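You operate a simulated robot arm through the tools that you are given. There is no shell and no other tool. Be economical: measure what you need, move in short steps, check, and stop when the job is done.

You are at the controls of a simulated two-armed robot. One attempt, no reset.

TASK
Put the two palettes from the drainer in the bench drawer and fold the teal cloth in half.
Fine: drawer shut again; the cloth stays on the bench; leave the teal palette and the white cloth.
Where things are to end (x, y in the base frame): palette within 60 mm of [640, 170]; palette within 60 mm of [750, 10].
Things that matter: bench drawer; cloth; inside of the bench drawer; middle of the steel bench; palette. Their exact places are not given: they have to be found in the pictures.

Only the result counts: the job must be done as asked and must still hold three seconds after the hand-in. Knocking over, shifting, dropping, spilling or breaking anything else fails it. Flat cloth is picked up by pressing the open fingertips on it (5 to 10 N) and closing them slowly along it; thin cloth reads only 2 to 8 mm in the jaws.

THE ROBOT
Two 7-joint arms with two-finger parallel grippers on one trunk, on a base that drives. Base frame: it is fixed to the floor where the robot stands at the start and does not move with it; the origin is under the middle of the robot, x ahead of it, y to its left, z up. Lengths are in mm, angles in rad, forces in N, time in s.
The left shoulder is at the start at [70, 134, 1051], the right one opposite. With the tool pointing down near the work surface each hand reaches from about 100 to 640 mm from the robot's upright axis, wherever it stands, measured 20 degrees to its own side. Places, roughly: bench drawer [700, 100, 700]; inside of the bench drawer [800, 100, 600]; middle of the steel bench [900, -100, 800]; palette [1500, -1000, 750]. Payload 1.57 kg a hand.
The tool frame of a hand sits at the grasp point between the pads (the TCP): z along the fingers, y along the line on which they close. The tips reach 30 mm beyond it. The gripper opens to 80 mm. The fingers are 17 mm wide and 12 mm thick; the gripper's body (40 by 82 mm) begins 80 mm behind the TCP.
Orientation is told as [roll, pitch, yaw] about the base's x, y, z axes, in that order, counted from this pose: with the fingers straight down and closing along the base's y, the tool's x points along the base's -x, its y along +y and its z along -z.

THE INTERFACE
- The arms move only by the tool nudge_tool. It takes "left_plan", "right_plan" or both (then of equal length, played together; a hand with none holds still); each is a list of rows, each a list of 7 numbers: the shift along the base's x, y, z in mm, then the turn, a rotation vector about the base's x, y, z in rad, then the opening, from 0 (shut) to 1 (fully open). In form: [[tx, ty, tz, ax, ay, az, claw], ...]. A call has 1 to 10 rows; each row is the pose to reach, as a shift and turn from the pose commanded when the call began. A row lasts 0.2 s, in which the tool goes at most 50 mm and 0.15 rad; a call with a longer step from one row to the next is refused whole, and so is a gripper value outside its range. A pose out of reach is approached as far as the arm can. The call stops where the force on the tool passes 40 N (or 10 N more than at its start, if that is more) or the arm is blocked; 0.2 s more then pass. The fingers move at their own pace (about 153 mm/s each) and stop on an object; they squeeze with about 36 N. The grip force told is the motor's: it shows also when the fingers shut on nothing. Time passes only in rows, and 0.2 s behind the last, so rows that repeat a pose let the fingers close. The reply holds the time, the measured pose of the TCP, the force on the tool along the base axes, the opening and the grip force, in the units named above and with some noise, with the torque about the TCP (base axes, N m) and any sound that the robot's microphone picked up.
- Cameras (640 x 400 px; columns grow to the right, rows downward): "scene" is now at [131, -8.5, 1266.7]; the picture's right is [-0.13, -0.99, 0.00], its down [-0.67, 0.09, -0.73] and it looks along [0.73, -0.09, -0.68] (base axes); focal length 232 px, centre (320, 200). "left" rides on the left gripper at [72, 7, -122] in its tool frame; the picture's right is [-0.09, 1.00, 0.00], its down [-0.84, -0.08, -0.54] and it looks along [-0.54, -0.05, 0.84] (tool axes); focal length 238 px, centre (320, 200). "right" rides on the right gripper at [72, -7, -122] in its tool frame; the picture's right is [0.09, 1.00, 0.00], its down [-0.84, 0.08, -0.54] and it looks along [-0.54, 0.05, 0.84] (tool axes); focal length 238 px, centre (320, 200).
- grab_frame(camera): a new picture of that camera. The clock stands still meanwhile.
- slide_trunk(by): slides the trunk up (or, below 0, down) by that many mm; the arms and the scene camera ride with it, the base frame stays. It gives what a move gives, with no picture.
- drive_base(legs): drives the robot by 1 to 6 legs, each [ahead, left, turn to the left] in mm, mm and rad, along the robot's own axes; the way and the turn of a leg run together, so that a leg with both is an arc; at most 1500 mm and 3.142 rad a leg. The arms and the cameras ride along, it lands a little off, and it stops where it bumps. It gives what a move gives.
- head_to(pan, tilt): turns the head with the scene camera to pan (to the left, within 1.501 rad either way) and tilt (down, from -0.506 to 1.204), counted from straight ahead of the robot. It gives what a move gives.
- pixel_to_xyz(camera, pixels): for up to 12 pixels [column, row] of the newest picture of that camera ("zoom" is the newest enlarged one), the place [x, y, z] in the base frame of the surface seen there, good to about 2 mm. The clock stands still meanwhile.
- zoom(camera, box): a new picture of the part [left, top, right, bottom] of that camera's present view, enlarged. The clock stands still meanwhile.
- job_done(): hands the job in; it is judged then, once.

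Work in short steps. Measure before you move; look again where a grasp or a placing could have gone wrong, and mend it. You have 80 turns and 62 pictures in all, those below and enlarged ones among them. Open the grippers and draw the arms clear of the work before you hand the job in, unless the task says otherwise; then end with one line.

The tools are called after "Call:" by a JSON object that holds its "method" and its "body". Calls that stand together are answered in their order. nudge_tool: Moves the arms, as the interface text tells. Its arguments: {"type":"object","properties":{"left_plan":{"type":"array"},"right_plan":{"type":"array"}},"required":[]} The other tools are called the same way: slide_trunk (by) slides the trunk up or down; drive_base (legs) drives the base; head_to (pan, tilt) turns the head that bears the scene camera; grab_frame (camera) takes a picture; pixel_to_xyz (camera, pixels) gives the place of the surface under pixels of a picture; zoom (camera, box) takes an enlarged picture of a part of a camera's view; job_done () hands the job in.

At the start:

```text
time: 0.0
left_position: [462.2, 158.9, 1093.9]
left_tcp_rot: [0.002, 0.0, 0.002]
left_force: [-0.2, -0.8, -1.8]
left_wrist_torque: [0.0, -0.03, 0.01]
left_width: 80.3
left_finger_force: 0.1
right_position: [403.6, -196.1, 1110.7]
right_tcp_rot: [0.0, 0.001, -0.001]
right_force: [0.1, 0.2, 0.6]
right_wrist_torque: [-0.01, 0.0, 0.01]
right_width: 80.2
right_finger_force: 0.0
trunk travel left (down, up): [-625.0, 315.0]
robot x, y, heading: [1.0, -1.4, 0.003]
head pan, tilt: [-0.127, 0.747]
```

scene: 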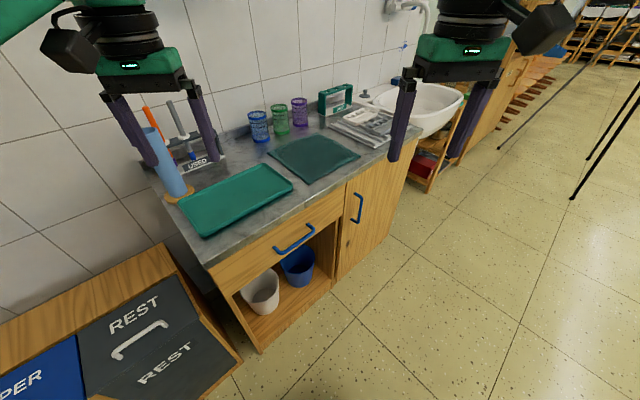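
right: 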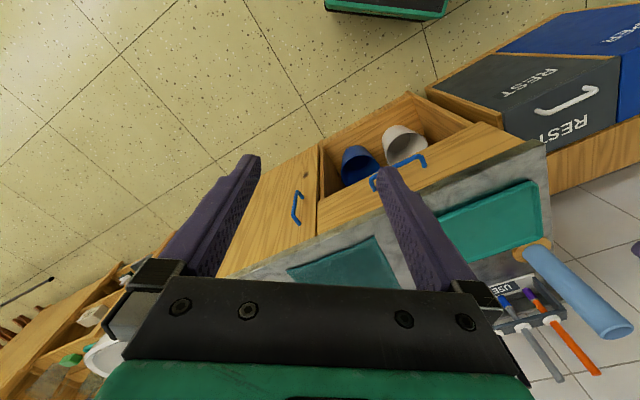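
left: 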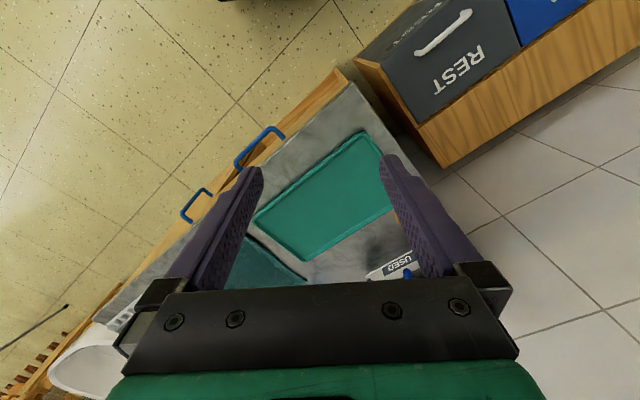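

The bench shows a teal tray (235,200), a dark teal cloth (313,157) and something white at (370,125). I'll zoom there and measure key points.

Call:
{"method": "zoom", "body": {"camera": "scene", "box": [230, 60, 470, 210]}}

Call:
{"method": "pixel_to_xyz", "body": {"camera": "scene", "pixels": [[235, 200], [313, 157], [268, 156], [310, 181], [360, 155], [312, 134], [295, 238], [210, 268], [340, 190], [370, 125], [425, 100], [408, 155]]}}

```text
2.67 times, centred on (350, 135) of scene
```

zoom: 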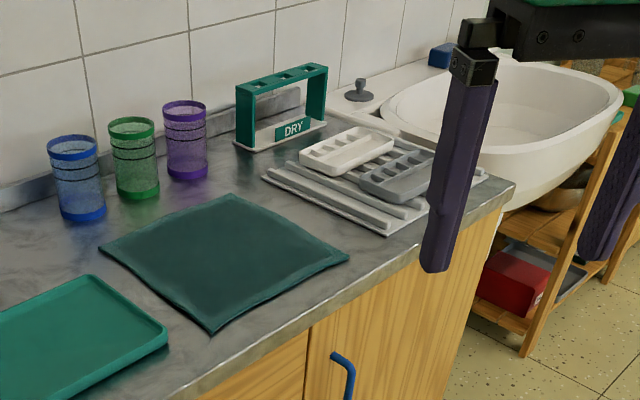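

```text
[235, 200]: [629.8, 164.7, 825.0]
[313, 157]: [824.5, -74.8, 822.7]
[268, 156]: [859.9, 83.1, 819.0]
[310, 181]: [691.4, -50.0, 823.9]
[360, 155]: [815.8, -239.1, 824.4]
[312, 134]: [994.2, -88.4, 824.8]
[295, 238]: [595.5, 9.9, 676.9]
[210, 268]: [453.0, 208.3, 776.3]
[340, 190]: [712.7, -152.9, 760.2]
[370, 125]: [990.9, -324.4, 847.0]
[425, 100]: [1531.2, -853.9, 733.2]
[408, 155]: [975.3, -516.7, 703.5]
```

The palettes (white and grey) lie on the drainer; the bench is yawed about 0.64 rad to the left. I turn to face it.

Call:
{"method": "drive_base", "body": {"legs": [[0, 0, 0.64]]}}

Call:
{"method": "head_to", "body": {"pan": -0.5, "tilt": 0.75}}

Call:
{"method": "grab_frame", "body": {"camera": "scene"}}

```text
time: 2.2
left_position: [271.5, 405.9, 1094.0]
left_tcp_rot: [0.0, 0.001, 0.652]
left_force: [0.1, 0.3, 0.7]
left_wrist_torque: [-0.02, -0.04, 0.0]
left_width: 79.8
left_finger_force: 0.1
right_position: [441.8, 88.8, 1109.0]
right_tcp_rot: [0.0, -0.003, 0.649]
right_force: [0.0, -0.8, -0.5]
right_wrist_torque: [-0.01, -0.01, 0.03]
right_width: 79.8
right_finger_force: 0.0
trunk travel left (down, up): [-625.0, 315.0]
robot x, y, heading: [0.5, 0.0, 0.645]
head pan, tilt: [-0.127, 0.747]
```

```text
time: 3.0
left_position: [271.1, 406.4, 1093.8]
left_tcp_rot: [-0.001, -0.001, 0.651]
left_force: [-0.9, 0.3, 0.3]
left_wrist_torque: [0.02, 0.04, 0.04]
left_width: 79.9
left_finger_force: 0.1
right_position: [441.3, 87.3, 1110.2]
right_tcp_rot: [-0.001, -0.001, 0.65]
right_force: [0.0, 0.2, 0.8]
right_wrist_torque: [-0.02, 0.01, 0.01]
right_width: 80.1
right_finger_force: 0.0
trunk travel left (down, up): [-625.0, 315.0]
robot x, y, heading: [6.6, 2.2, 0.649]
head pan, tilt: [-0.499, 0.75]
```

```text
57 pictures are left
```

scene: 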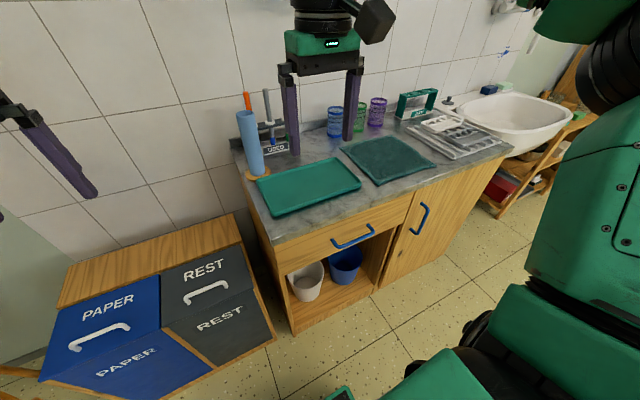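

Measure the bench front edge, handle, and drawer limits.

Call:
{"method": "pixel_to_xyz", "body": {"camera": "scene", "pixels": [[276, 240], [410, 187], [508, 150], [350, 240], [335, 242], [370, 231], [278, 255], [404, 204], [330, 258], [240, 162], [445, 122], [340, 256]]}}

Call:
{"method": "zoom", "body": {"camera": "scene", "box": [220, 80, 520, 290]}}

```text
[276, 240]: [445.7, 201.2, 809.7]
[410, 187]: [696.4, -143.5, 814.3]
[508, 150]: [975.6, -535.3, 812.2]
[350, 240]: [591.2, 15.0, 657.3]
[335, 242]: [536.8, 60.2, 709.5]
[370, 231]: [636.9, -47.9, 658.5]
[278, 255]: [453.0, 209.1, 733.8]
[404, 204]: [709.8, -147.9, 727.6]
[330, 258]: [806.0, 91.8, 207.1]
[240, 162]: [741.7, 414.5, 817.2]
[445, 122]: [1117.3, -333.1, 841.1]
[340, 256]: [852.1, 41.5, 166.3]
```

```text
1.90 times, centred on (370, 185) of scene
```

zoom: 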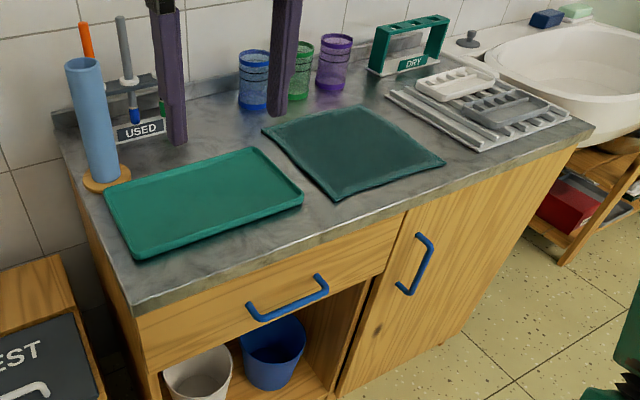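

Front edge direction (0.584,-0.812), inward normal (0.812,0.584), so the heading should be 0.623. I check how far the robot base (430,385) and drawer features extend.

Call:
{"method": "pixel_to_xyz", "body": {"camera": "scene", "pixels": [[430, 385], [340, 394], [470, 335], [400, 375], [500, 300]]}}

Call:
{"method": "pixel_to_xyz", "body": {"camera": "zoom", "pixels": [[290, 304], [255, 314], [323, 284], [388, 272], [400, 225], [368, 282], [143, 350], [135, 312], [430, 125], [480, 150], [400, 100], [455, 82]]}}

```text
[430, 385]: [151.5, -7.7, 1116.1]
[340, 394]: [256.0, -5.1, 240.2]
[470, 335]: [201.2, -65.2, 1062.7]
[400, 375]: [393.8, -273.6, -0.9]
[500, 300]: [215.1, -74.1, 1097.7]
```

```text
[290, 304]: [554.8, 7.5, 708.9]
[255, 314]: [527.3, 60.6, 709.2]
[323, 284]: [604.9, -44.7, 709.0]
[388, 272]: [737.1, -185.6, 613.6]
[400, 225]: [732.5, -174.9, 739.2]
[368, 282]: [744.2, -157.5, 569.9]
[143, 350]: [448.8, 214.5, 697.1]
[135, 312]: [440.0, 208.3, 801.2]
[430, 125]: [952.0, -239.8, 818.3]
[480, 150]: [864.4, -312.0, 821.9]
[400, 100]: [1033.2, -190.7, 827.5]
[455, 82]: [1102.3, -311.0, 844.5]
```

Handle bar is at s≈320, n≈455, z≈709 (s along bench right, n into bench). I square up and drive right 560 to stand between cloth and drainer.

Call:
{"method": "drive_base", "body": {"legs": [[0, 0, -0.026], [80, -560, 0]]}}

Call:
{"method": "head_to", "body": {"pan": -0.3, "tilt": 0.85}}

Call:
{"method": "grab_frame", "body": {"camera": "scene"}}

```text
time: 6.6
left_position: [677.5, -14.4, 1093.8]
left_tcp_rot: [0.001, 0.0, 0.625]
left_force: [0.2, -0.5, -0.4]
left_wrist_torque: [-0.02, -0.04, 0.0]
left_width: 79.9
left_finger_force: 0.0
right_position: [838.2, -335.0, 1110.4]
right_tcp_rot: [-0.001, 0.001, 0.624]
right_force: [0.4, 1.3, 0.2]
right_wrist_torque: [0.0, 0.01, 0.02]
right_width: 80.0
right_finger_force: 0.1
trunk travel left (down, up): [-625.0, 315.0]
robot x, y, heading: [397.3, -410.8, 0.626]
head pan, tilt: [-0.499, 0.75]
```

```text
time: 7.4
left_position: [677.0, -14.7, 1094.1]
left_tcp_rot: [0.0, -0.001, 0.628]
left_force: [0.0, 0.5, 0.0]
left_wrist_torque: [0.06, -0.04, -0.01]
left_width: 79.8
left_finger_force: 0.1
right_position: [839.4, -336.4, 1109.7]
right_tcp_rot: [0.0, 0.0, 0.625]
right_force: [0.5, -0.2, 0.3]
right_wrist_torque: [-0.02, 0.0, 0.0]
right_width: 79.7
right_finger_force: 0.1
trunk travel left (down, up): [-625.0, 315.0]
robot x, y, heading: [397.8, -411.4, 0.624]
head pan, tilt: [-0.3, 0.85]
```

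```text
55 pictures are left
```

scene: 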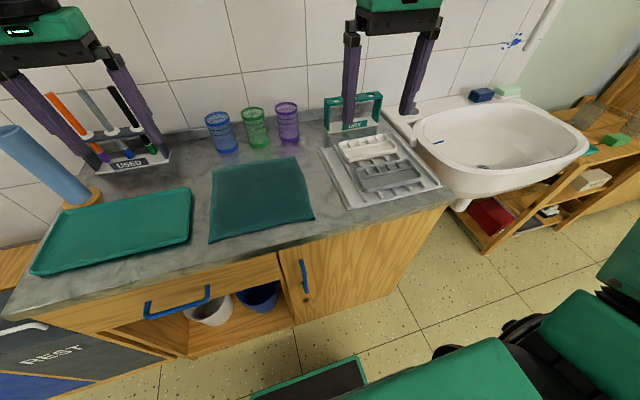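

I zoom onto the drainer at (380,175) and check the base edge at (310,372).

Call:
{"method": "pixel_to_xyz", "body": {"camera": "scene", "pixels": [[310, 372], [350, 362], [200, 395], [290, 385]]}}

Call:
{"method": "zoom", "body": {"camera": "scene", "box": [310, 110, 460, 220]}}

Call:
{"method": "pixel_to_xyz", "body": {"camera": "zoom", "pixels": [[130, 145], [300, 110], [390, 200], [170, 210], [285, 170], [210, 205], [325, 190], [452, 255], [250, 330], [230, 285], [350, 250], [395, 215]]}}

```text
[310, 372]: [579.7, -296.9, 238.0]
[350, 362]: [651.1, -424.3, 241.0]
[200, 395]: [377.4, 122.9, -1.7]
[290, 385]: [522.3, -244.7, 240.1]
```

```text
3.64 times, centred on (385, 165) of scene
```

zoom: 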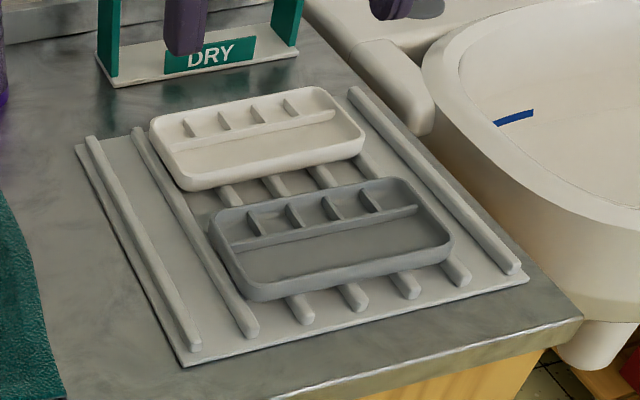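

```text
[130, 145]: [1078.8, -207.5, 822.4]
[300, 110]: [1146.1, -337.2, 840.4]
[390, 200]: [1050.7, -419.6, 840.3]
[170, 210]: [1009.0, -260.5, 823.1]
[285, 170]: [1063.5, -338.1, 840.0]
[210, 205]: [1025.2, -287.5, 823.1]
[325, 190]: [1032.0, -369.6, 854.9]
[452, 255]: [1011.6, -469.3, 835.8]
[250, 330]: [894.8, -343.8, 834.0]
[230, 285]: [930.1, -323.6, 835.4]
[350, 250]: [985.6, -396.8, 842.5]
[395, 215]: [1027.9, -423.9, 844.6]
```

Measure the palettes' rim corners.

Call:
{"method": "pixel_to_xyz", "body": {"camera": "zoom", "pixels": [[214, 218], [402, 182], [448, 240], [255, 290], [233, 255], [427, 210], [352, 266], [308, 198], [153, 125], [315, 90], [360, 140], [190, 180]]}}

Call:
{"method": "pixel_to_xyz", "body": {"camera": "zoom", "pixels": [[172, 152], [338, 112], [275, 160], [240, 105], [340, 250], [260, 145], [320, 228], [335, 300], [345, 273], [300, 145], [325, 222], [255, 128]]}}

```text
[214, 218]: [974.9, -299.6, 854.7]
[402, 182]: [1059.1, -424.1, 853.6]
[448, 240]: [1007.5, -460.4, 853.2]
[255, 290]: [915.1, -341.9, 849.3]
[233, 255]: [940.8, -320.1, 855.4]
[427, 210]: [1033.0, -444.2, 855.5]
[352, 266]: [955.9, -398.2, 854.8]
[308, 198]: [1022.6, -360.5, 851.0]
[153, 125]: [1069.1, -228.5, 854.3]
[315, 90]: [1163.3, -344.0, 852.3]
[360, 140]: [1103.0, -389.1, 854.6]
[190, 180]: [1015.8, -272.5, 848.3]
```

```text
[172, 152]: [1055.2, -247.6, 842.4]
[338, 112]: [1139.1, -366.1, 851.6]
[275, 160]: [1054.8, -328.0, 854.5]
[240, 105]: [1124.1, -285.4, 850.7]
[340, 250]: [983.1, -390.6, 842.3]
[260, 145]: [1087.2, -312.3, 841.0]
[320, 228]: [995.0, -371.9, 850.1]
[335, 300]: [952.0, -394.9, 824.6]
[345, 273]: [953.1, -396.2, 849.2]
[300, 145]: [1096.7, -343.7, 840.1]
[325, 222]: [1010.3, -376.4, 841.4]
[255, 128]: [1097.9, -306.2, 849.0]
```

Palettes are ~155×77 mm shallow trays (rim z≈855), long side along the bench; I'll pinch their near walls. First the drawer: I back off to stand in front of the handle and lower the trunk.

Call:
{"method": "drive_base", "body": {"legs": [[-83, 112, 0]]}}

Call:
{"method": "slide_trunk", "body": {"by": -150}}

Call:
{"method": "head_to", "body": {"pan": 0.25, "tilt": 0.85}}

Call:
{"method": "grab_frame", "body": {"camera": "scene"}}

```text
time: 8.7
left_position: [546.0, 28.7, 1093.9]
left_tcp_rot: [-0.001, 0.003, 0.626]
left_force: [0.0, 0.0, 0.6]
left_wrist_torque: [-0.01, -0.01, 0.02]
left_width: 80.0
left_finger_force: 0.1
right_position: [706.8, -293.0, 1108.8]
right_tcp_rot: [0.002, 0.003, 0.625]
right_force: [-0.1, 0.1, 0.8]
right_wrist_torque: [-0.03, 0.0, 0.01]
right_width: 79.9
right_finger_force: 0.1
trunk travel left (down, up): [-625.0, 315.0]
robot x, y, heading: [264.7, -371.2, 0.628]
head pan, tilt: [-0.3, 0.85]
```

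```text
time: 10.4
left_position: [544.4, 29.5, 945.0]
left_tcp_rot: [0.0, 0.0, 0.626]
left_force: [-0.5, -0.1, 0.1]
left_wrist_torque: [-0.01, 0.01, -0.04]
left_width: 80.3
left_finger_force: 0.1
right_position: [705.7, -292.3, 960.1]
right_tcp_rot: [-0.001, 0.001, 0.625]
right_force: [-0.8, 0.1, -0.1]
right_wrist_torque: [-0.02, -0.02, 0.02]
right_width: 80.1
right_finger_force: 0.1
trunk travel left (down, up): [-475.0, 465.0]
robot x, y, heading: [265.7, -371.6, 0.627]
head pan, tilt: [-0.3, 0.85]
```

```text
time: 11.4
left_position: [544.6, 29.0, 944.0]
left_tcp_rot: [0.002, 0.001, 0.628]
left_force: [1.1, 0.1, -0.3]
left_wrist_torque: [0.01, 0.02, 0.01]
left_width: 79.9
left_finger_force: 0.0
right_position: [705.2, -293.5, 959.7]
right_tcp_rot: [-0.001, 0.001, 0.626]
right_force: [-0.8, -0.4, 0.2]
right_wrist_torque: [0.02, -0.01, 0.02]
right_width: 80.2
right_finger_force: 0.0
trunk travel left (down, up): [-475.0, 465.0]
robot x, y, heading: [260.4, -370.8, 0.63]
head pan, tilt: [0.25, 0.85]
```

```text
53 pictures are left
```

scene: 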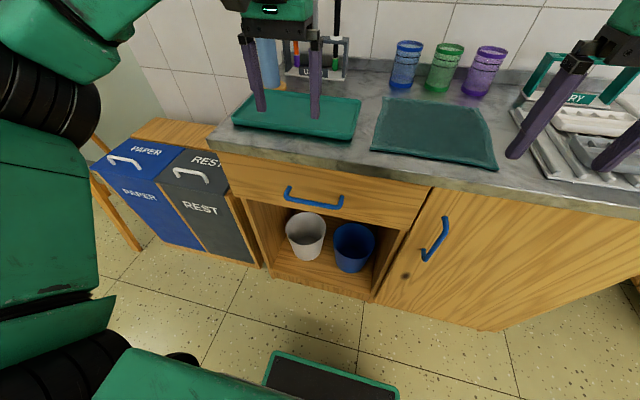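

Measure handle and drawer front in this closer view.

Call:
{"method": "zoom", "body": {"camera": "scene", "box": [200, 140, 440, 290]}}

Call:
{"method": "pixel_to_xyz", "body": {"camera": "zoom", "pixels": [[240, 142], [310, 169], [370, 166], [310, 182], [310, 150], [310, 120], [65, 60], [590, 150], [550, 238], [120, 155], [310, 190], [310, 60]]}}

```text
2.67 times, centred on (320, 215) of scene
```

zoom: 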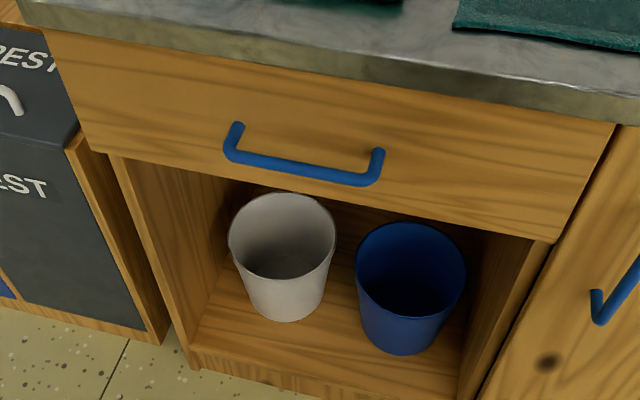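

```text
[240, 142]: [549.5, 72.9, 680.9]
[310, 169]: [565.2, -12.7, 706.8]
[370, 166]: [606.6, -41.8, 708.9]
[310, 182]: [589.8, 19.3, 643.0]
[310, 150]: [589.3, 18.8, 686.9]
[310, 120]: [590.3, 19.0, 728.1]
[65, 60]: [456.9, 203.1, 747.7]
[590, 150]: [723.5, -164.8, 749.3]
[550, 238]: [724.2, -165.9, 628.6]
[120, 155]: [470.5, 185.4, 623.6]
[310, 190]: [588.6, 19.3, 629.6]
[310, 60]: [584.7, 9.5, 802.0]
```

Handle bar centre ≈ n 453, z 705. I draw the left hand back and down while yawing 1.5 rad.

Call:
{"method": "nudge_tool", "body": {"left_plan": [[-9.4, -9.2, -16, 0, 0, 0.15, 0.4], [-18.8, -18.4, -32, 0, 0, 0.3, 0.4], [-28.2, -27.6, -48, 0, 0, 0.45, 0.4], [-37.6, -36.8, -64, 0, 0, 0.6, 0.4], [-47, -46, -80, 0, 0, 0.75, 0.4], [-56.4, -55.2, -96, 0, 0, 0.9, 0.4], [-65.8, -64.4, -112, 0, 0, 1.05, 0.4], [-75.2, -73.6, -128, 0, 0, 1.2, 0.4], [-84.6, -82.8, -144, 0, 0, 1.35, 0.4], [-94, -92, -160, 0, 0, 1.5, 0.4]]}}

```text
time: 13.6
left_position: [451.0, -64.2, 784.0]
left_tcp_rot: [-0.003, 0.002, 2.128]
left_force: [-0.5, -0.1, -0.2]
left_wrist_torque: [0.0, 0.0, 0.04]
left_width: 32.1
left_finger_force: 0.1
right_position: [705.9, -293.6, 960.2]
right_tcp_rot: [0.0, 0.001, 0.624]
right_force: [0.2, -0.2, 0.2]
right_wrist_torque: [-0.01, -0.01, 0.03]
right_width: 80.4
right_finger_force: 0.0
trunk travel left (down, up): [-475.0, 465.0]
robot x, y, heading: [260.5, -371.7, 0.625]
head pan, tilt: [0.25, 0.85]
```

Now pitch the fingers forward 1.4 rad about the bench direction and drop to handle height.

Call:
{"method": "nudge_tool", "body": {"left_plan": [[0, 0, -8, 0.0818, -0.1137, 0, 0.4], [0, 0, -16, 0.1635, -0.2274, 0, 0.4], [0, 0, -24, 0.2453, -0.341, 0, 0.4], [0, 0, -32, 0.327, -0.4547, 0, 0.4], [0, 0, -40, 0.4088, -0.5684, 0, 0.4], [0, 0, -48, 0.4906, -0.6821, 0, 0.4], [0, 0, -56, 0.5723, -0.7958, 0, 0.4], [0, 0, -64, 0.6541, -0.9094, 0, 0.4], [0, 0, -72, 0.7358, -1.0231, 0, 0.4], [0, 0, -79, 0.8176, -1.1368, 0, 0.4]]}}

Call:
{"method": "grab_frame", "body": {"camera": "left"}}

```text
time: 15.4
left_position: [520.1, -9.6, 761.7]
left_tcp_rot: [-1.317, -0.184, 2.339]
left_force: [0.8, -1.1, 0.9]
left_wrist_torque: [0.0, -0.05, -0.01]
left_width: 32.0
left_finger_force: 0.0
left hand out of reach, approached as far as the arm can: row 1, 2, 3, 4, 5, 6, 7, 8, 9
right_position: [705.4, -291.3, 958.9]
right_tcp_rot: [-0.003, -0.001, 0.626]
right_force: [0.3, -0.4, 0.7]
right_wrist_torque: [-0.01, 0.0, -0.03]
right_width: 80.0
right_finger_force: 0.1
trunk travel left (down, up): [-475.0, 465.0]
robot x, y, heading: [261.4, -367.4, 0.627]
head pan, tilt: [0.25, 0.85]
stopped in row 9 (left hand): the arm was blocked; the commanded pose is now the measured one
```

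```text
51 pictures are left
```

left: 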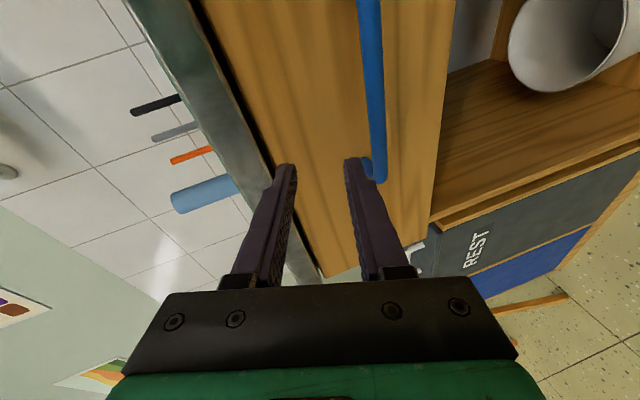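

The pose was too close to the body; the hand stands at n 417, z 762, fingers nearly horizontal. I drive back 120 to give room.

Call:
{"method": "drive_base", "body": {"legs": [[-130, 0, 0]]}}

Call:
{"method": "nudge_tool", "body": {"left_plan": [[8, 6, -14, 0, 0, 0, 0.4], [16, 12, -28, 0, 0, 0, 0.4], [24, 18, -42, 0, 0, 0, 0.4], [32, 24, -57, 0, 0, 0, 0.4]]}}

Call:
{"method": "grab_frame", "body": {"camera": "left"}}

```text
time: 16.7
left_position: [415.4, -86.5, 761.1]
left_tcp_rot: [-1.318, -0.183, 2.337]
left_force: [0.0, -0.3, 0.0]
left_wrist_torque: [0.02, -0.02, 0.0]
left_width: 32.0
left_finger_force: 0.0
right_position: [600.3, -370.1, 958.7]
right_tcp_rot: [0.0, 0.001, 0.623]
right_force: [-0.2, 0.0, 0.4]
right_wrist_torque: [0.0, -0.01, -0.01]
right_width: 80.0
right_finger_force: 0.0
trunk travel left (down, up): [-475.0, 465.0]
robot x, y, heading: [155.6, -442.7, 0.622]
head pan, tilt: [0.25, 0.85]
```

```text
time: 17.7
left_position: [445.0, -64.4, 695.6]
left_tcp_rot: [-1.315, -0.25, 2.303]
left_force: [-0.5, 0.2, 0.0]
left_wrist_torque: [0.0, -0.02, 0.01]
left_width: 32.1
left_finger_force: 0.0
right_position: [599.6, -369.7, 959.4]
right_tcp_rot: [0.0, 0.0, 0.622]
right_force: [0.1, -0.1, -0.3]
right_wrist_torque: [0.01, -0.03, -0.01]
right_width: 80.0
right_finger_force: 0.1
trunk travel left (down, up): [-475.0, 465.0]
robot x, y, heading: [158.5, -446.4, 0.624]
head pan, tilt: [0.25, 0.85]
```

```text
50 pictures are left
```

left: 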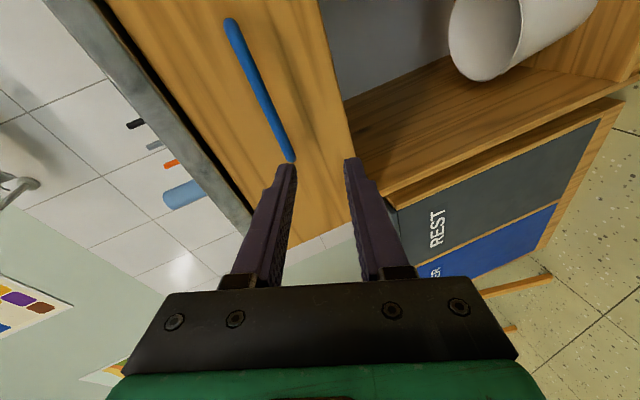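

Fingers point ~0.17 rad left and are rolled ~0.2; I correct orientation and move partway to the bar.

Call:
{"method": "nudge_tool", "body": {"left_plan": [[10, 6, 0, -0.085, -0.061, -0.085, 0.4], [20, 12, 0, -0.17, -0.122, -0.17, 0.4], [40, 24, 0, -0.17, -0.122, -0.17, 0.4], [60, 36, 0, -0.17, -0.122, -0.17, 0.4], [60, 36, 0, -0.17, -0.122, -0.17, 0.4]]}}

Call:
{"method": "grab_frame", "body": {"camera": "left"}}

```text
time: 18.9
left_position: [498.1, -18.6, 693.7]
left_tcp_rot: [-1.29, -0.081, 2.147]
left_force: [-0.2, -0.2, -1.1]
left_wrist_torque: [0.03, 0.01, 0.03]
left_width: 31.9
left_finger_force: 0.1
right_position: [600.2, -369.5, 960.5]
right_tcp_rot: [0.0, 0.0, 0.622]
right_force: [0.8, 0.1, 0.1]
right_wrist_torque: [0.0, -0.01, -0.03]
right_width: 80.1
right_finger_force: 0.1
trunk travel left (down, up): [-475.0, 465.0]
robot x, y, heading: [158.1, -445.0, 0.624]
head pan, tilt: [0.25, 0.85]
```

```text
49 pictures are left
```

left: 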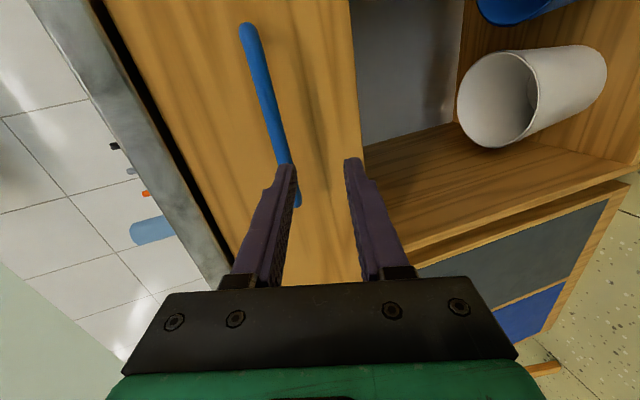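

The bar sits slightly above the jaw centre; I raise 12 mm, then advance ~54 mm onto it.

Call:
{"method": "nudge_tool", "body": {"left_plan": [[6, -8, 12, 0, 0, 0, 0.45], [20, 3, 12, 0, 0, 0, 0.45], [35, 13, 12, 0, 0, 0, 0.45], [48, 22, 12, 0, 0, 0, 0.45], [48, 22, 12, 0, 0, 0, 0.45]]}}

Call:
{"method": "grab_frame", "body": {"camera": "left"}}

```text
time: 19.3
left_position: [498.8, -18.4, 697.6]
left_tcp_rot: [-1.287, -0.155, 2.132]
left_force: [-0.1, 1.1, 0.0]
left_wrist_torque: [0.02, 0.01, -0.03]
left_width: 35.9
left_finger_force: 0.1
right_position: [600.9, -369.9, 960.1]
right_tcp_rot: [0.001, -0.001, 0.625]
right_force: [0.3, 0.8, -0.2]
right_wrist_torque: [0.01, -0.03, 0.01]
right_width: 79.9
right_finger_force: 0.0
trunk travel left (down, up): [-475.0, 465.0]
robot x, y, heading: [154.9, -450.0, 0.627]
head pan, tilt: [0.25, 0.85]
stopped in row 2 (left hand): the arm was blocked; the commanded pose is now the measured one
```

```text
48 pictures are left
```

left: 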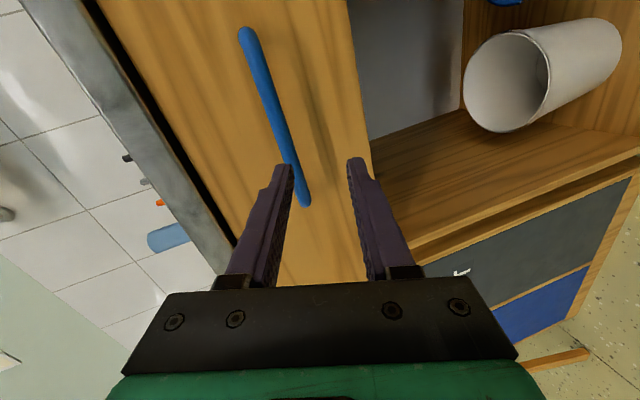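

The arm is at a joint limit; I'll use trunk and base instead: trunk up 9, drive ahead 52.

Call:
{"method": "slide_trunk", "body": {"by": 9}}

Call:
{"method": "drive_base", "body": {"legs": [[50, 0, 0]]}}

Call:
{"method": "grab_frame", "body": {"camera": "left"}}

```text
time: 19.9
left_position: [499.7, -19.7, 707.2]
left_tcp_rot: [-1.284, -0.154, 2.134]
left_force: [-0.4, -0.4, -1.4]
left_wrist_torque: [-0.01, 0.01, -0.01]
left_width: 36.3
left_finger_force: 0.1
right_position: [600.0, -369.0, 967.9]
right_tcp_rot: [0.0, 0.0, 0.625]
right_force: [0.1, -0.6, 0.2]
right_wrist_torque: [0.0, 0.01, -0.02]
right_width: 79.9
right_finger_force: 0.1
trunk travel left (down, up): [-484.0, 456.0]
robot x, y, heading: [157.7, -447.8, 0.625]
head pan, tilt: [0.25, 0.85]
```

```text
time: 20.9
left_position: [540.9, 11.2, 706.2]
left_tcp_rot: [-1.281, -0.154, 2.132]
left_force: [0.0, -0.5, 1.4]
left_wrist_torque: [0.02, 0.0, 0.04]
left_width: 36.1
left_finger_force: 0.1
right_position: [642.6, -340.2, 968.6]
right_tcp_rot: [-0.001, 0.001, 0.625]
right_force: [0.0, 0.1, -0.7]
right_wrist_torque: [-0.01, 0.03, -0.02]
right_width: 80.2
right_finger_force: 0.0
trunk travel left (down, up): [-484.0, 456.0]
robot x, y, heading: [201.2, -414.9, 0.625]
head pan, tilt: [0.25, 0.85]
```

```text
47 pictures are left
```

left: 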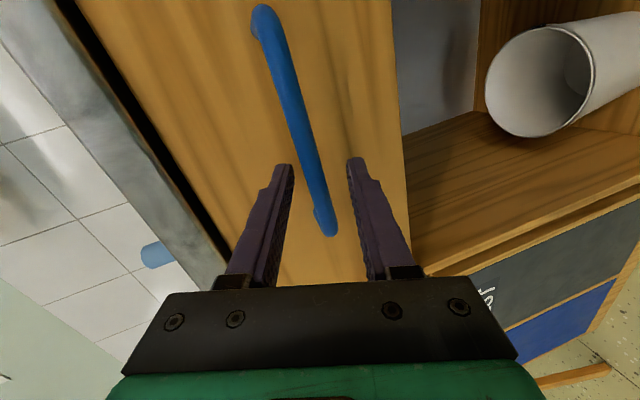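

The bar is between the fingers; close.

Call:
{"method": "nudge_tool", "body": {"left_plan": [[0, 0, 0, 0, 0, 0, 0.2], [0, 0, 0, 0, 0, 0, 0], [0, 0, 0, 0, 0, 0, 0]]}}

```text
time: 21.6
left_position: [539.6, 9.5, 707.1]
left_tcp_rot: [-1.288, -0.153, 2.132]
left_force: [0.9, 0.4, 6.2]
left_wrist_torque: [-0.41, -0.41, -0.01]
left_width: 14.7
left_finger_force: 30.8
right_position: [640.2, -340.6, 969.2]
right_tcp_rot: [0.0, 0.004, 0.624]
right_force: [-0.3, -0.6, 0.2]
right_wrist_torque: [0.0, 0.0, 0.0]
right_width: 80.2
right_finger_force: 0.1
trunk travel left (down, up): [-484.0, 456.0]
robot x, y, heading: [197.1, -416.0, 0.631]
head pan, tilt: [0.25, 0.85]
```

Gripped (14.7 mm). Pull by driving back 100 first to see forces.

Call:
{"method": "drive_base", "body": {"legs": [[-100, 0, 0]]}}

```text
time: 22.8
left_position: [457.5, -48.9, 708.4]
left_tcp_rot: [-1.286, -0.156, 2.133]
left_force: [0.9, -2.9, 5.9]
left_wrist_torque: [-0.4, -0.35, 0.14]
left_width: 14.6
left_finger_force: 30.5
right_position: [558.6, -399.7, 970.0]
right_tcp_rot: [0.0, -0.003, 0.626]
right_force: [-0.1, -0.4, -0.8]
right_wrist_torque: [0.02, -0.03, 0.04]
right_width: 80.1
right_finger_force: 0.1
trunk travel left (down, up): [-484.0, 456.0]
robot x, y, heading: [119.5, -477.4, 0.625]
head pan, tilt: [0.25, 0.85]
```

Moving freely; pull on and look.

Call:
{"method": "drive_base", "body": {"legs": [[-110, 0, 0]]}}

Call:
{"method": "grab_frame", "body": {"camera": "scene"}}

```text
time: 24.0
left_position: [367.5, -113.0, 706.6]
left_tcp_rot: [-1.286, -0.156, 2.133]
left_force: [3.3, -2.9, 7.2]
left_wrist_torque: [-0.49, -0.46, -0.07]
left_width: 14.8
left_finger_force: 30.5
right_position: [469.4, -465.6, 969.2]
right_tcp_rot: [0.0, -0.002, 0.625]
right_force: [-0.6, 0.3, 0.1]
right_wrist_torque: [0.06, -0.02, 0.0]
right_width: 79.7
right_finger_force: 0.0
trunk travel left (down, up): [-484.0, 456.0]
robot x, y, heading: [24.2, -538.0, 0.624]
head pan, tilt: [0.25, 0.85]
```

```text
46 pictures are left
```

scene: 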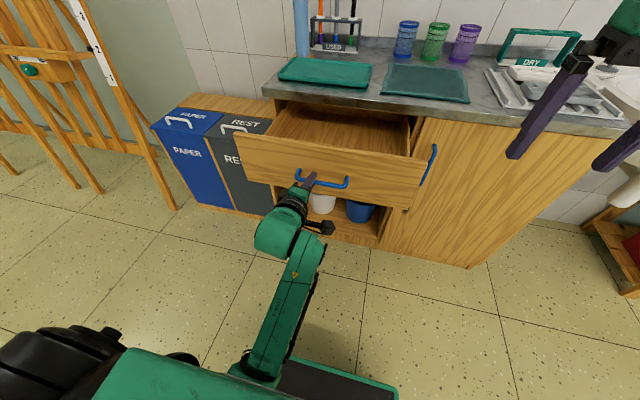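

Drawer is out ≈211 mm. I measure its inside.

Call:
{"method": "pixel_to_xyz", "body": {"camera": "scene", "pixels": [[300, 130], [270, 137], [390, 150], [340, 135], [340, 152], [270, 128], [415, 140], [330, 160], [250, 150], [405, 165], [290, 112], [380, 118]]}}

Call:
{"method": "zoom", "body": {"camera": "scene", "box": [220, 90, 450, 220]}}

```text
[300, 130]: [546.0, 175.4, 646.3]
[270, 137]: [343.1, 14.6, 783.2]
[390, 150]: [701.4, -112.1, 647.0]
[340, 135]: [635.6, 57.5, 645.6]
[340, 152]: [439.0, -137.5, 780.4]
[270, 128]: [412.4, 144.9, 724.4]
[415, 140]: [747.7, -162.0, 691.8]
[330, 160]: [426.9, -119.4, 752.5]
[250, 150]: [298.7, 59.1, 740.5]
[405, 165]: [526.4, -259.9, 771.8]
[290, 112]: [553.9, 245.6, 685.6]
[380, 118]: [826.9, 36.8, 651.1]
```

```text
2.78 times, centred on (335, 155) of scene
```

zoom: 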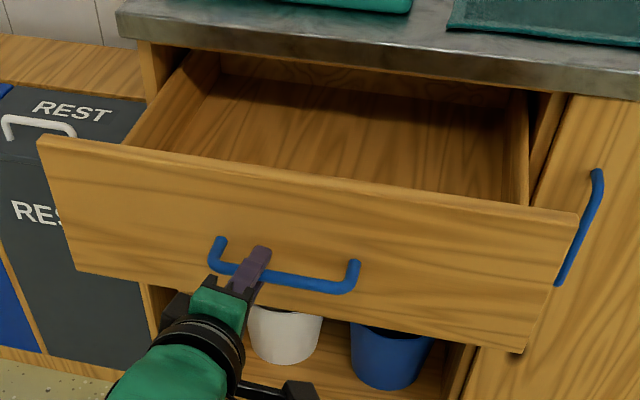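

Interior floor z≈646, front inner face n≈290; target centres are now at n≈406. I release the handle and back away.

Call:
{"method": "nudge_tool", "body": {"left_plan": [[0, 0, 0, 0, 0, 0, 0.2], [0, 0, 0, 0, 0, 0, 0.5], [0, 0, 0, 0, 0, 0, 0.5]]}}

Call:
{"method": "drive_base", "body": {"legs": [[-90, 0, 0]]}}

Call:
{"method": "nudge_tool", "body": {"left_plan": [[0, 0, 15, -0.0818, 0.1137, 0, 0.5], [0, 0, 30, -0.1635, 0.2274, 0, 0.5], [0, 0, 45, -0.2453, 0.341, 0, 0.5], [0, 0, 60, -0.327, 0.4547, 0, 0.5], [0, 0, 75, -0.4088, 0.5684, 0, 0.5], [0, 0, 95, -0.4906, 0.6821, 0, 0.5], [0, 0, 120, -0.5723, 0.7958, 0, 0.5], [0, 0, 150, -0.6541, 0.9094, 0, 0.5], [0, 0, 180, -0.7358, 1.0231, 0, 0.5], [0, 0, 200, -0.8, 1.11, 0, 0.5]]}}

```text
time: 24.8
left_position: [368.9, -114.1, 706.6]
left_tcp_rot: [-1.285, -0.154, 2.132]
left_force: [-0.1, 0.5, -0.2]
left_wrist_torque: [-0.02, 0.04, 0.04]
left_width: 40.1
left_finger_force: 0.1
right_position: [470.8, -462.6, 969.0]
right_tcp_rot: [0.0, 0.0, 0.626]
right_force: [0.0, 0.2, -0.5]
right_wrist_torque: [-0.03, 0.0, 0.0]
right_width: 80.1
right_finger_force: 0.0
trunk travel left (down, up): [-484.0, 456.0]
robot x, y, heading: [24.8, -540.3, 0.627]
head pan, tilt: [0.25, 0.85]
```

```text
time: 25.9
left_position: [296.1, -166.3, 706.7]
left_tcp_rot: [-1.283, -0.157, 2.132]
left_force: [0.8, 0.2, 0.1]
left_wrist_torque: [-0.01, 0.02, -0.01]
left_width: 40.3
left_finger_force: 0.1
right_position: [397.2, -515.8, 969.8]
right_tcp_rot: [0.0, 0.001, 0.625]
right_force: [-0.2, -0.3, 0.1]
right_wrist_torque: [0.0, 0.02, 0.01]
right_width: 80.0
right_finger_force: 0.0
trunk travel left (down, up): [-484.0, 456.0]
robot x, y, heading: [-45.0, -593.7, 0.627]
head pan, tilt: [0.25, 0.85]
```

```text
time: 26.6
left_position: [270.7, -131.2, 726.7]
left_tcp_rot: [-0.921, -0.305, 2.1]
left_force: [0.3, 0.6, 0.7]
left_wrist_torque: [-0.02, -0.04, -0.01]
left_width: 40.0
left_finger_force: 0.1
right_position: [398.4, -516.7, 969.0]
right_tcp_rot: [0.001, 0.0, 0.626]
right_force: [0.3, -0.3, -0.5]
right_wrist_torque: [0.0, 0.03, -0.01]
right_width: 80.0
right_finger_force: 0.0
trunk travel left (down, up): [-484.0, 456.0]
robot x, y, heading: [-44.9, -591.1, 0.624]
head pan, tilt: [0.25, 0.85]
stopped in row 3 (left hand): the arm was blocked; the commanded pose is now the measured one
```

Blocked by a joint limit; I try raising and drawing in without turning.

Call:
{"method": "nudge_tool", "body": {"left_plan": [[-15, -8, 20, 0, 0, 0, 0.5], [-30, -16, 40, 0, 0, 0, 0.5], [-45, -24, 60, 0, 0, 0, 0.5], [-60, -32, 80, 0, 0, 0, 0.5], [-75, -40, 100, 0, 0, 0, 0.5]]}}

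```text
time: 27.4
left_position: [209.2, -129.5, 777.6]
left_tcp_rot: [-0.891, -0.478, 2.108]
left_force: [0.3, 0.1, -0.2]
left_wrist_torque: [0.0, 0.04, 0.0]
left_width: 39.9
left_finger_force: 0.0
right_position: [398.5, -515.3, 968.5]
right_tcp_rot: [0.001, 0.0, 0.625]
right_force: [-0.1, 0.1, 0.1]
right_wrist_torque: [0.01, 0.02, -0.01]
right_width: 79.8
right_finger_force: 0.1
trunk travel left (down, up): [-484.0, 456.0]
robot x, y, heading: [-47.2, -592.5, 0.625]
head pan, tilt: [0.25, 0.85]
stopped in row 3 (left hand): the arm was blocked; the commanded pose is now the measured one
```

Rotate directly back towards the straight-down pose (axis-angle 1.47 rad) while rising.

Call:
{"method": "nudge_tool", "body": {"left_plan": [[0, -2, 12, -0.0261, 0.0954, -0.1088, 0.5], [0, -4, 24, -0.0522, 0.1908, -0.2176, 0.5], [0, -6, 36, -0.0783, 0.2862, -0.3264, 0.5], [0, -8, 48, -0.1044, 0.3816, -0.4352, 0.5], [0, -10, 60, -0.1305, 0.477, -0.544, 0.5], [0, -12, 72, -0.1566, 0.5724, -0.6528, 0.5], [0, -14, 84, -0.1827, 0.6678, -0.7616, 0.5], [0, -16, 96, -0.2088, 0.7632, -0.8704, 0.5], [0, -18, 108, -0.2349, 0.8586, -0.9792, 0.5], [0, -20, 120, -0.261, 0.954, -1.088, 0.5]]}}

```text
time: 29.6
left_position: [229.5, -81.5, 917.7]
left_tcp_rot: [-0.023, -0.05, 0.691]
left_force: [0.2, -0.5, -0.3]
left_wrist_torque: [-0.03, -0.01, -0.01]
left_width: 40.0
left_finger_force: 0.0
left hand out of reach, approached as far as the arm can: row 4, 5, 6, 7, 8, 9, 10
right_position: [397.4, -514.9, 969.8]
right_tcp_rot: [0.0, -0.003, 0.625]
right_force: [-0.8, 0.1, 0.3]
right_wrist_torque: [0.02, -0.03, 0.0]
right_width: 79.8
right_finger_force: 0.1
trunk travel left (down, up): [-484.0, 456.0]
robot x, y, heading: [-44.7, -587.8, 0.627]
head pan, tilt: [0.25, 0.85]
```

Left hand is upright again. I raise the trunk back, draw the left hand in, and drive to in front of the drainer (s≈740, n≈100).

Call:
{"method": "slide_trunk", "body": {"by": 141}}

Call:
{"method": "nudge_tool", "body": {"left_plan": [[-20, -14, 0, 0, 0, 0, 0.5], [-40, -28, 0, 0, 0, 0, 0.5], [-60, -42, 0, 0, 0, 0, 0.5], [-80, -56, 0, 0, 0, 0, 0.5]], "right_plan": [[0, 0, 0, 0, 0, -0.15, 1], [0, 0, 0, 0, 0, -0.3, 1], [0, 0, 0, 0, 0, -0.45, 1], [0, 0, 0, 0, 0, -0.6, 1]]}}

Call:
{"method": "drive_base", "body": {"legs": [[0, -290, 0], [480, 0, 0]]}}

Call:
{"method": "head_to", "body": {"pan": -0.3, "tilt": 0.9}}

Call:
{"method": "grab_frame", "body": {"camera": "scene"}}

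```text
time: 31.3
left_position: [230.9, -81.0, 1057.1]
left_tcp_rot: [-0.022, -0.047, 0.695]
left_force: [0.2, 0.2, 0.0]
left_wrist_torque: [-0.04, -0.02, 0.0]
left_width: 40.1
left_finger_force: 0.1
right_position: [397.8, -515.9, 1109.7]
right_tcp_rot: [0.002, 0.0, 0.625]
right_force: [1.1, 0.5, -0.2]
right_wrist_torque: [0.01, 0.03, 0.0]
right_width: 79.9
right_finger_force: 0.1
trunk travel left (down, up): [-625.0, 315.0]
robot x, y, heading: [-46.9, -590.0, 0.626]
head pan, tilt: [0.25, 0.85]
```

```text
time: 32.3
left_position: [218.8, -75.7, 1067.6]
left_tcp_rot: [-0.021, -0.047, 0.696]
left_force: [-0.4, 0.0, 0.2]
left_wrist_torque: [0.0, 0.01, 0.01]
left_width: 40.1
left_finger_force: 0.1
left hand out of reach, approached as far as the arm can: row 1, 2, 3, 4
right_position: [397.7, -515.2, 1109.2]
right_tcp_rot: [0.0, 0.0, 0.023]
right_force: [-0.8, 0.6, -0.1]
right_wrist_torque: [0.0, 0.03, 0.04]
right_width: 80.0
right_finger_force: 0.1
trunk travel left (down, up): [-625.0, 315.0]
robot x, y, heading: [-46.1, -593.6, 0.626]
head pan, tilt: [0.25, 0.85]
```

```text
time: 36.8
left_position: [781.6, -31.2, 1067.9]
left_tcp_rot: [-0.02, -0.047, 0.691]
left_force: [0.8, -0.4, 0.0]
left_wrist_torque: [-0.01, 0.01, -0.01]
left_width: 39.8
left_finger_force: 0.1
right_position: [957.8, -472.0, 1110.9]
right_tcp_rot: [0.0, 0.001, 0.02]
right_force: [-0.2, -0.3, 0.1]
right_wrist_torque: [0.04, -0.03, -0.01]
right_width: 79.9
right_finger_force: 0.2
trunk travel left (down, up): [-625.0, 315.0]
robot x, y, heading: [521.1, -549.1, 0.621]
head pan, tilt: [0.25, 0.85]
```

```text
time: 37.7
left_position: [780.6, -30.7, 1067.6]
left_tcp_rot: [-0.021, -0.047, 0.692]
left_force: [0.3, -0.1, -0.5]
left_wrist_torque: [0.02, 0.03, 0.02]
left_width: 40.0
left_finger_force: 0.1
right_position: [960.4, -472.5, 1110.2]
right_tcp_rot: [0.0, 0.0, 0.022]
right_force: [0.7, 0.0, 0.8]
right_wrist_torque: [-0.02, -0.03, 0.0]
right_width: 79.9
right_finger_force: 0.0
trunk travel left (down, up): [-625.0, 315.0]
robot x, y, heading: [517.7, -549.1, 0.622]
head pan, tilt: [-0.3, 0.901]
```

```text
44 pictures are left
```

scene: 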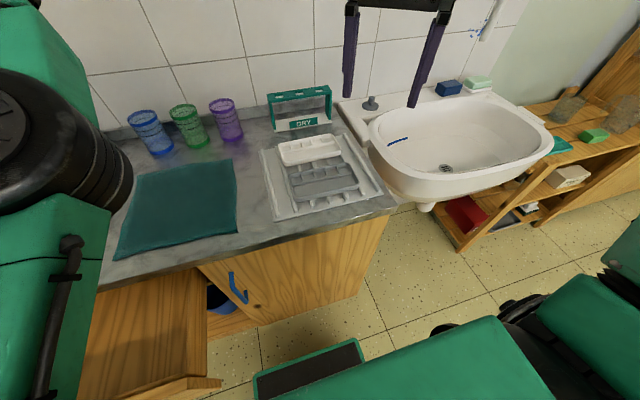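

Re-measure the grey palette closely before grasping.

Call:
{"method": "zoom", "body": {"camera": "scene", "box": [250, 120, 400, 220]}}

Call:
{"method": "pixel_to_xyz", "body": {"camera": "zoom", "pixels": [[205, 310], [330, 315], [465, 280], [340, 305], [320, 312], [305, 190], [435, 200], [168, 230], [270, 172], [280, 180], [255, 180], [340, 280]]}}

```text
4.00 times, centred on (325, 170) of scene
```

zoom: 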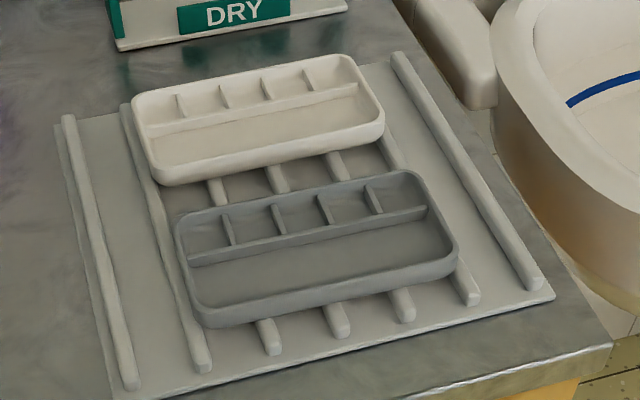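

```text
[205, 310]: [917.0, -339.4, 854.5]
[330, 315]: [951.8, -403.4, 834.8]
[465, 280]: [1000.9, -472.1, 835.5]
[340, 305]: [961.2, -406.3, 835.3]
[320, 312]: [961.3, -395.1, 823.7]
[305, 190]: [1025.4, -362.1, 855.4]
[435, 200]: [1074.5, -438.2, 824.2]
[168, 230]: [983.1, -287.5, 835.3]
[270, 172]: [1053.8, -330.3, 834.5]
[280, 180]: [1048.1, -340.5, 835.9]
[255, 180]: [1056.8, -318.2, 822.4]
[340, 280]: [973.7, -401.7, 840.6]
```

Near wall of the grey palette: centre at ≈[960,-399], rim z 855, floor 841. I bring the right hand above it with the jaws across the wall.

Call:
{"method": "nudge_tool", "body": {"right_plan": [[0, 10.5, -21, 0, 0, -0.1386, 0.4], [0, 21, -43, 0, 0, -0.277, 0.4], [0, 31.5, -64, 0, 0, -0.416, 0.4], [0, 42, -86, 0, 0, -0.554, 0.4], [0, 52.5, -107, 0, 0, -0.693, 0.4], [0, 63, -129, 0, 0, -0.832, 0.4], [-0.8, 73.6, -150, 0, 0, -0.97, 0.4], [-0.8, 73.6, -180, 0, 0, -0.97, 0.4], [-0.8, 73.6, -200, 0, 0, -0.97, 0.4], [-0.8, 73.6, -200, 0, 0, -0.97, 0.4]]}}

Call:
{"method": "grab_frame", "body": {"camera": "right"}}

```text
time: 39.9
left_position: [781.5, -30.2, 1067.6]
left_tcp_rot: [-0.024, -0.048, 0.692]
left_force: [0.3, -0.1, 0.6]
left_wrist_torque: [0.0, -0.01, 0.01]
left_width: 40.0
left_finger_force: 0.0
right_position: [958.3, -398.6, 909.4]
right_tcp_rot: [-0.001, 0.0, -0.949]
right_force: [0.4, -0.4, -0.2]
right_wrist_torque: [0.0, -0.02, 0.0]
right_width: 31.8
right_finger_force: 0.0
trunk travel left (down, up): [-625.0, 315.0]
robot x, y, heading: [518.8, -550.6, 0.621]
head pan, tilt: [-0.3, 0.901]
```

```text
42 pictures are left
```

right: 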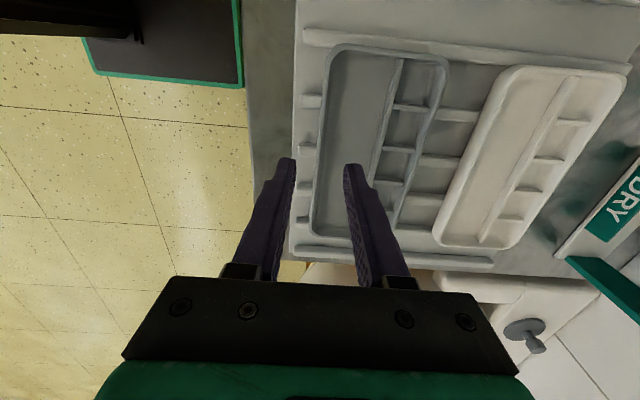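

The near wall runs between the fingertips (col 322). Descend to z 875.

Call:
{"method": "nudge_tool", "body": {"right_plan": [[0, 0, -15, 0, 0, 0, 0.4], [0, 0, -28, 0, 0, 0, 0.4], [0, 0, -35, 0, 0, 0, 0.4], [0, 0, -35, 0, 0, 0, 0.4]]}}

Call:
{"method": "grab_frame", "body": {"camera": "right"}}

```text
time: 40.9
left_position: [781.7, -30.4, 1068.8]
left_tcp_rot: [-0.023, -0.045, 0.69]
left_force: [-0.5, -0.4, -0.9]
left_wrist_torque: [0.03, -0.03, 0.02]
left_width: 39.9
left_finger_force: 0.1
right_position: [957.7, -398.6, 873.8]
right_tcp_rot: [0.001, -0.001, -0.948]
right_force: [-0.5, 0.5, -0.2]
right_wrist_torque: [-0.02, 0.02, 0.02]
right_width: 31.7
right_finger_force: 0.1
trunk travel left (down, up): [-625.0, 315.0]
robot x, y, heading: [513.5, -548.1, 0.618]
head pan, tilt: [-0.3, 0.901]
```

```text
41 pictures are left
```

right: 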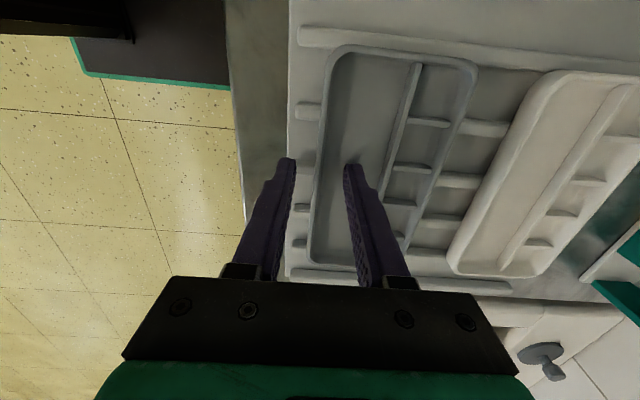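

Fingers straddle the wall. Close, then lift 60.

Call:
{"method": "nudge_tool", "body": {"right_plan": [[0, 0, 0, 0, 0, 0, 0.2], [0, 0, 0, 0, 0, 0, 0], [0, 0, 0, 0, 0, 0, 0], [0, 0, 0, 0, 0, 0, 0], [0, 0, 20, 0, 0, 0, 0], [0, 0, 45, 0, 0, 0, 0], [0, 0, 70, 0, 0, 0, 0], [0, 0, 100, 0, 0, 0, 0], [0, 0, 100, 0, 0, 0, 0]]}}

Call:
{"method": "grab_frame", "body": {"camera": "scene"}}

```text
time: 42.9
left_position: [782.9, -30.8, 1067.8]
left_tcp_rot: [-0.021, -0.045, 0.691]
left_force: [-0.1, 0.2, -0.8]
left_wrist_torque: [-0.02, 0.02, 0.03]
left_width: 40.1
left_finger_force: 0.1
right_position: [958.4, -399.7, 974.1]
right_tcp_rot: [0.0, 0.0, -0.948]
right_force: [0.1, 1.3, -1.2]
right_wrist_torque: [-0.04, 0.03, -0.03]
right_width: 3.1
right_finger_force: 24.4
trunk travel left (down, up): [-625.0, 315.0]
robot x, y, heading: [516.1, -549.2, 0.624]
head pan, tilt: [-0.3, 0.901]
```

```text
40 pictures are left
```

scene: 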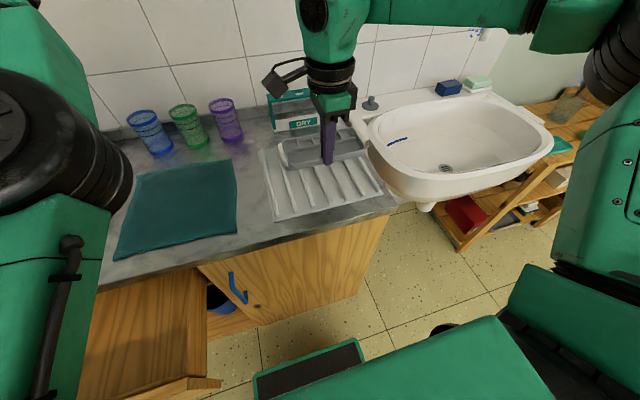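

Grey palette is held. I back out 182 and drive left 456 to bring it over the drawer.

Call:
{"method": "drive_base", "body": {"legs": [[-182, 0, 0], [0, 456, 0]]}}

Call:
{"method": "head_to", "body": {"pan": -0.1, "tilt": 1.0}}

Call:
{"method": "grab_frame", "body": {"camera": "scene"}}

```text
time: 46.8
left_position: [365.9, 231.0, 1067.6]
left_tcp_rot: [-0.021, -0.047, 0.695]
left_force: [-0.7, 0.3, -0.4]
left_wrist_torque: [0.01, 0.0, -0.01]
left_width: 39.9
left_finger_force: 0.1
right_position: [545.5, -135.3, 974.6]
right_tcp_rot: [-0.001, 0.001, -0.945]
right_force: [-0.3, 0.4, -1.3]
right_wrist_torque: [-0.03, 0.02, -0.02]
right_width: 3.0
right_finger_force: 24.3
trunk travel left (down, up): [-625.0, 315.0]
robot x, y, heading: [101.4, -285.2, 0.624]
head pan, tilt: [-0.3, 0.901]
```

```text
time: 47.5
left_position: [366.7, 231.4, 1068.2]
left_tcp_rot: [-0.024, -0.047, 0.694]
left_force: [-0.2, 0.1, -0.6]
left_wrist_torque: [0.02, -0.03, -0.01]
left_width: 39.9
left_finger_force: 0.0
right_position: [544.7, -135.8, 974.4]
right_tcp_rot: [0.001, 0.0, -0.946]
right_force: [0.2, 0.5, -0.6]
right_wrist_torque: [-0.02, 0.04, -0.02]
right_width: 3.1
right_finger_force: 24.3
trunk travel left (down, up): [-625.0, 315.0]
robot x, y, heading: [103.8, -283.8, 0.626]
head pan, tilt: [-0.099, 1.0]
```

```text
39 pictures are left
```

scene: 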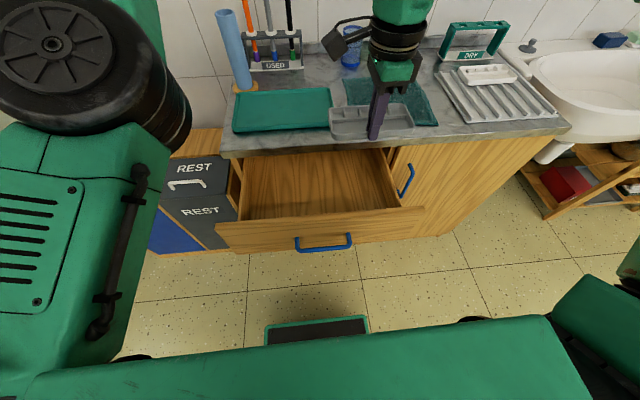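

Hand is at n 363, s 428. I measure the drawer's right inner wall.

Call:
{"method": "pixel_to_xyz", "body": {"camera": "scene", "pixels": [[385, 200], [395, 195], [399, 203], [388, 175], [420, 208], [245, 205], [240, 212], [300, 212], [300, 218], [320, 190], [376, 203], [250, 190]]}}

Call:
{"method": "slide_trunk", "body": {"by": -150}}

```text
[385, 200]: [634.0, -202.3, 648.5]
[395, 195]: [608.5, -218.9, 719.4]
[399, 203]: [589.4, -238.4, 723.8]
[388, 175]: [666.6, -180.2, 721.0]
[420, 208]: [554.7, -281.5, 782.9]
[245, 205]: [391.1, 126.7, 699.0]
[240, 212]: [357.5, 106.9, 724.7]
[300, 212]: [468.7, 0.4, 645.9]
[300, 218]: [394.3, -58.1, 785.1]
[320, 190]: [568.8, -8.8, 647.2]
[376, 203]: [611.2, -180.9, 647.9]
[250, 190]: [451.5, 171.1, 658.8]
```

```text
time: 49.3
left_position: [366.9, 230.7, 918.1]
left_tcp_rot: [-0.021, -0.047, 0.693]
left_force: [0.8, 0.6, -0.5]
left_wrist_torque: [-0.02, 0.0, 0.0]
left_width: 40.2
left_finger_force: 0.0
right_position: [544.2, -135.6, 824.5]
right_tcp_rot: [-0.001, 0.0, -0.943]
right_force: [-0.8, 0.4, 0.4]
right_wrist_torque: [0.02, 0.0, -0.01]
right_width: 3.2
right_finger_force: 24.1
trunk travel left (down, up): [-475.0, 465.0]
robot x, y, heading: [104.3, -287.8, 0.624]
head pan, tilt: [-0.099, 1.0]
```

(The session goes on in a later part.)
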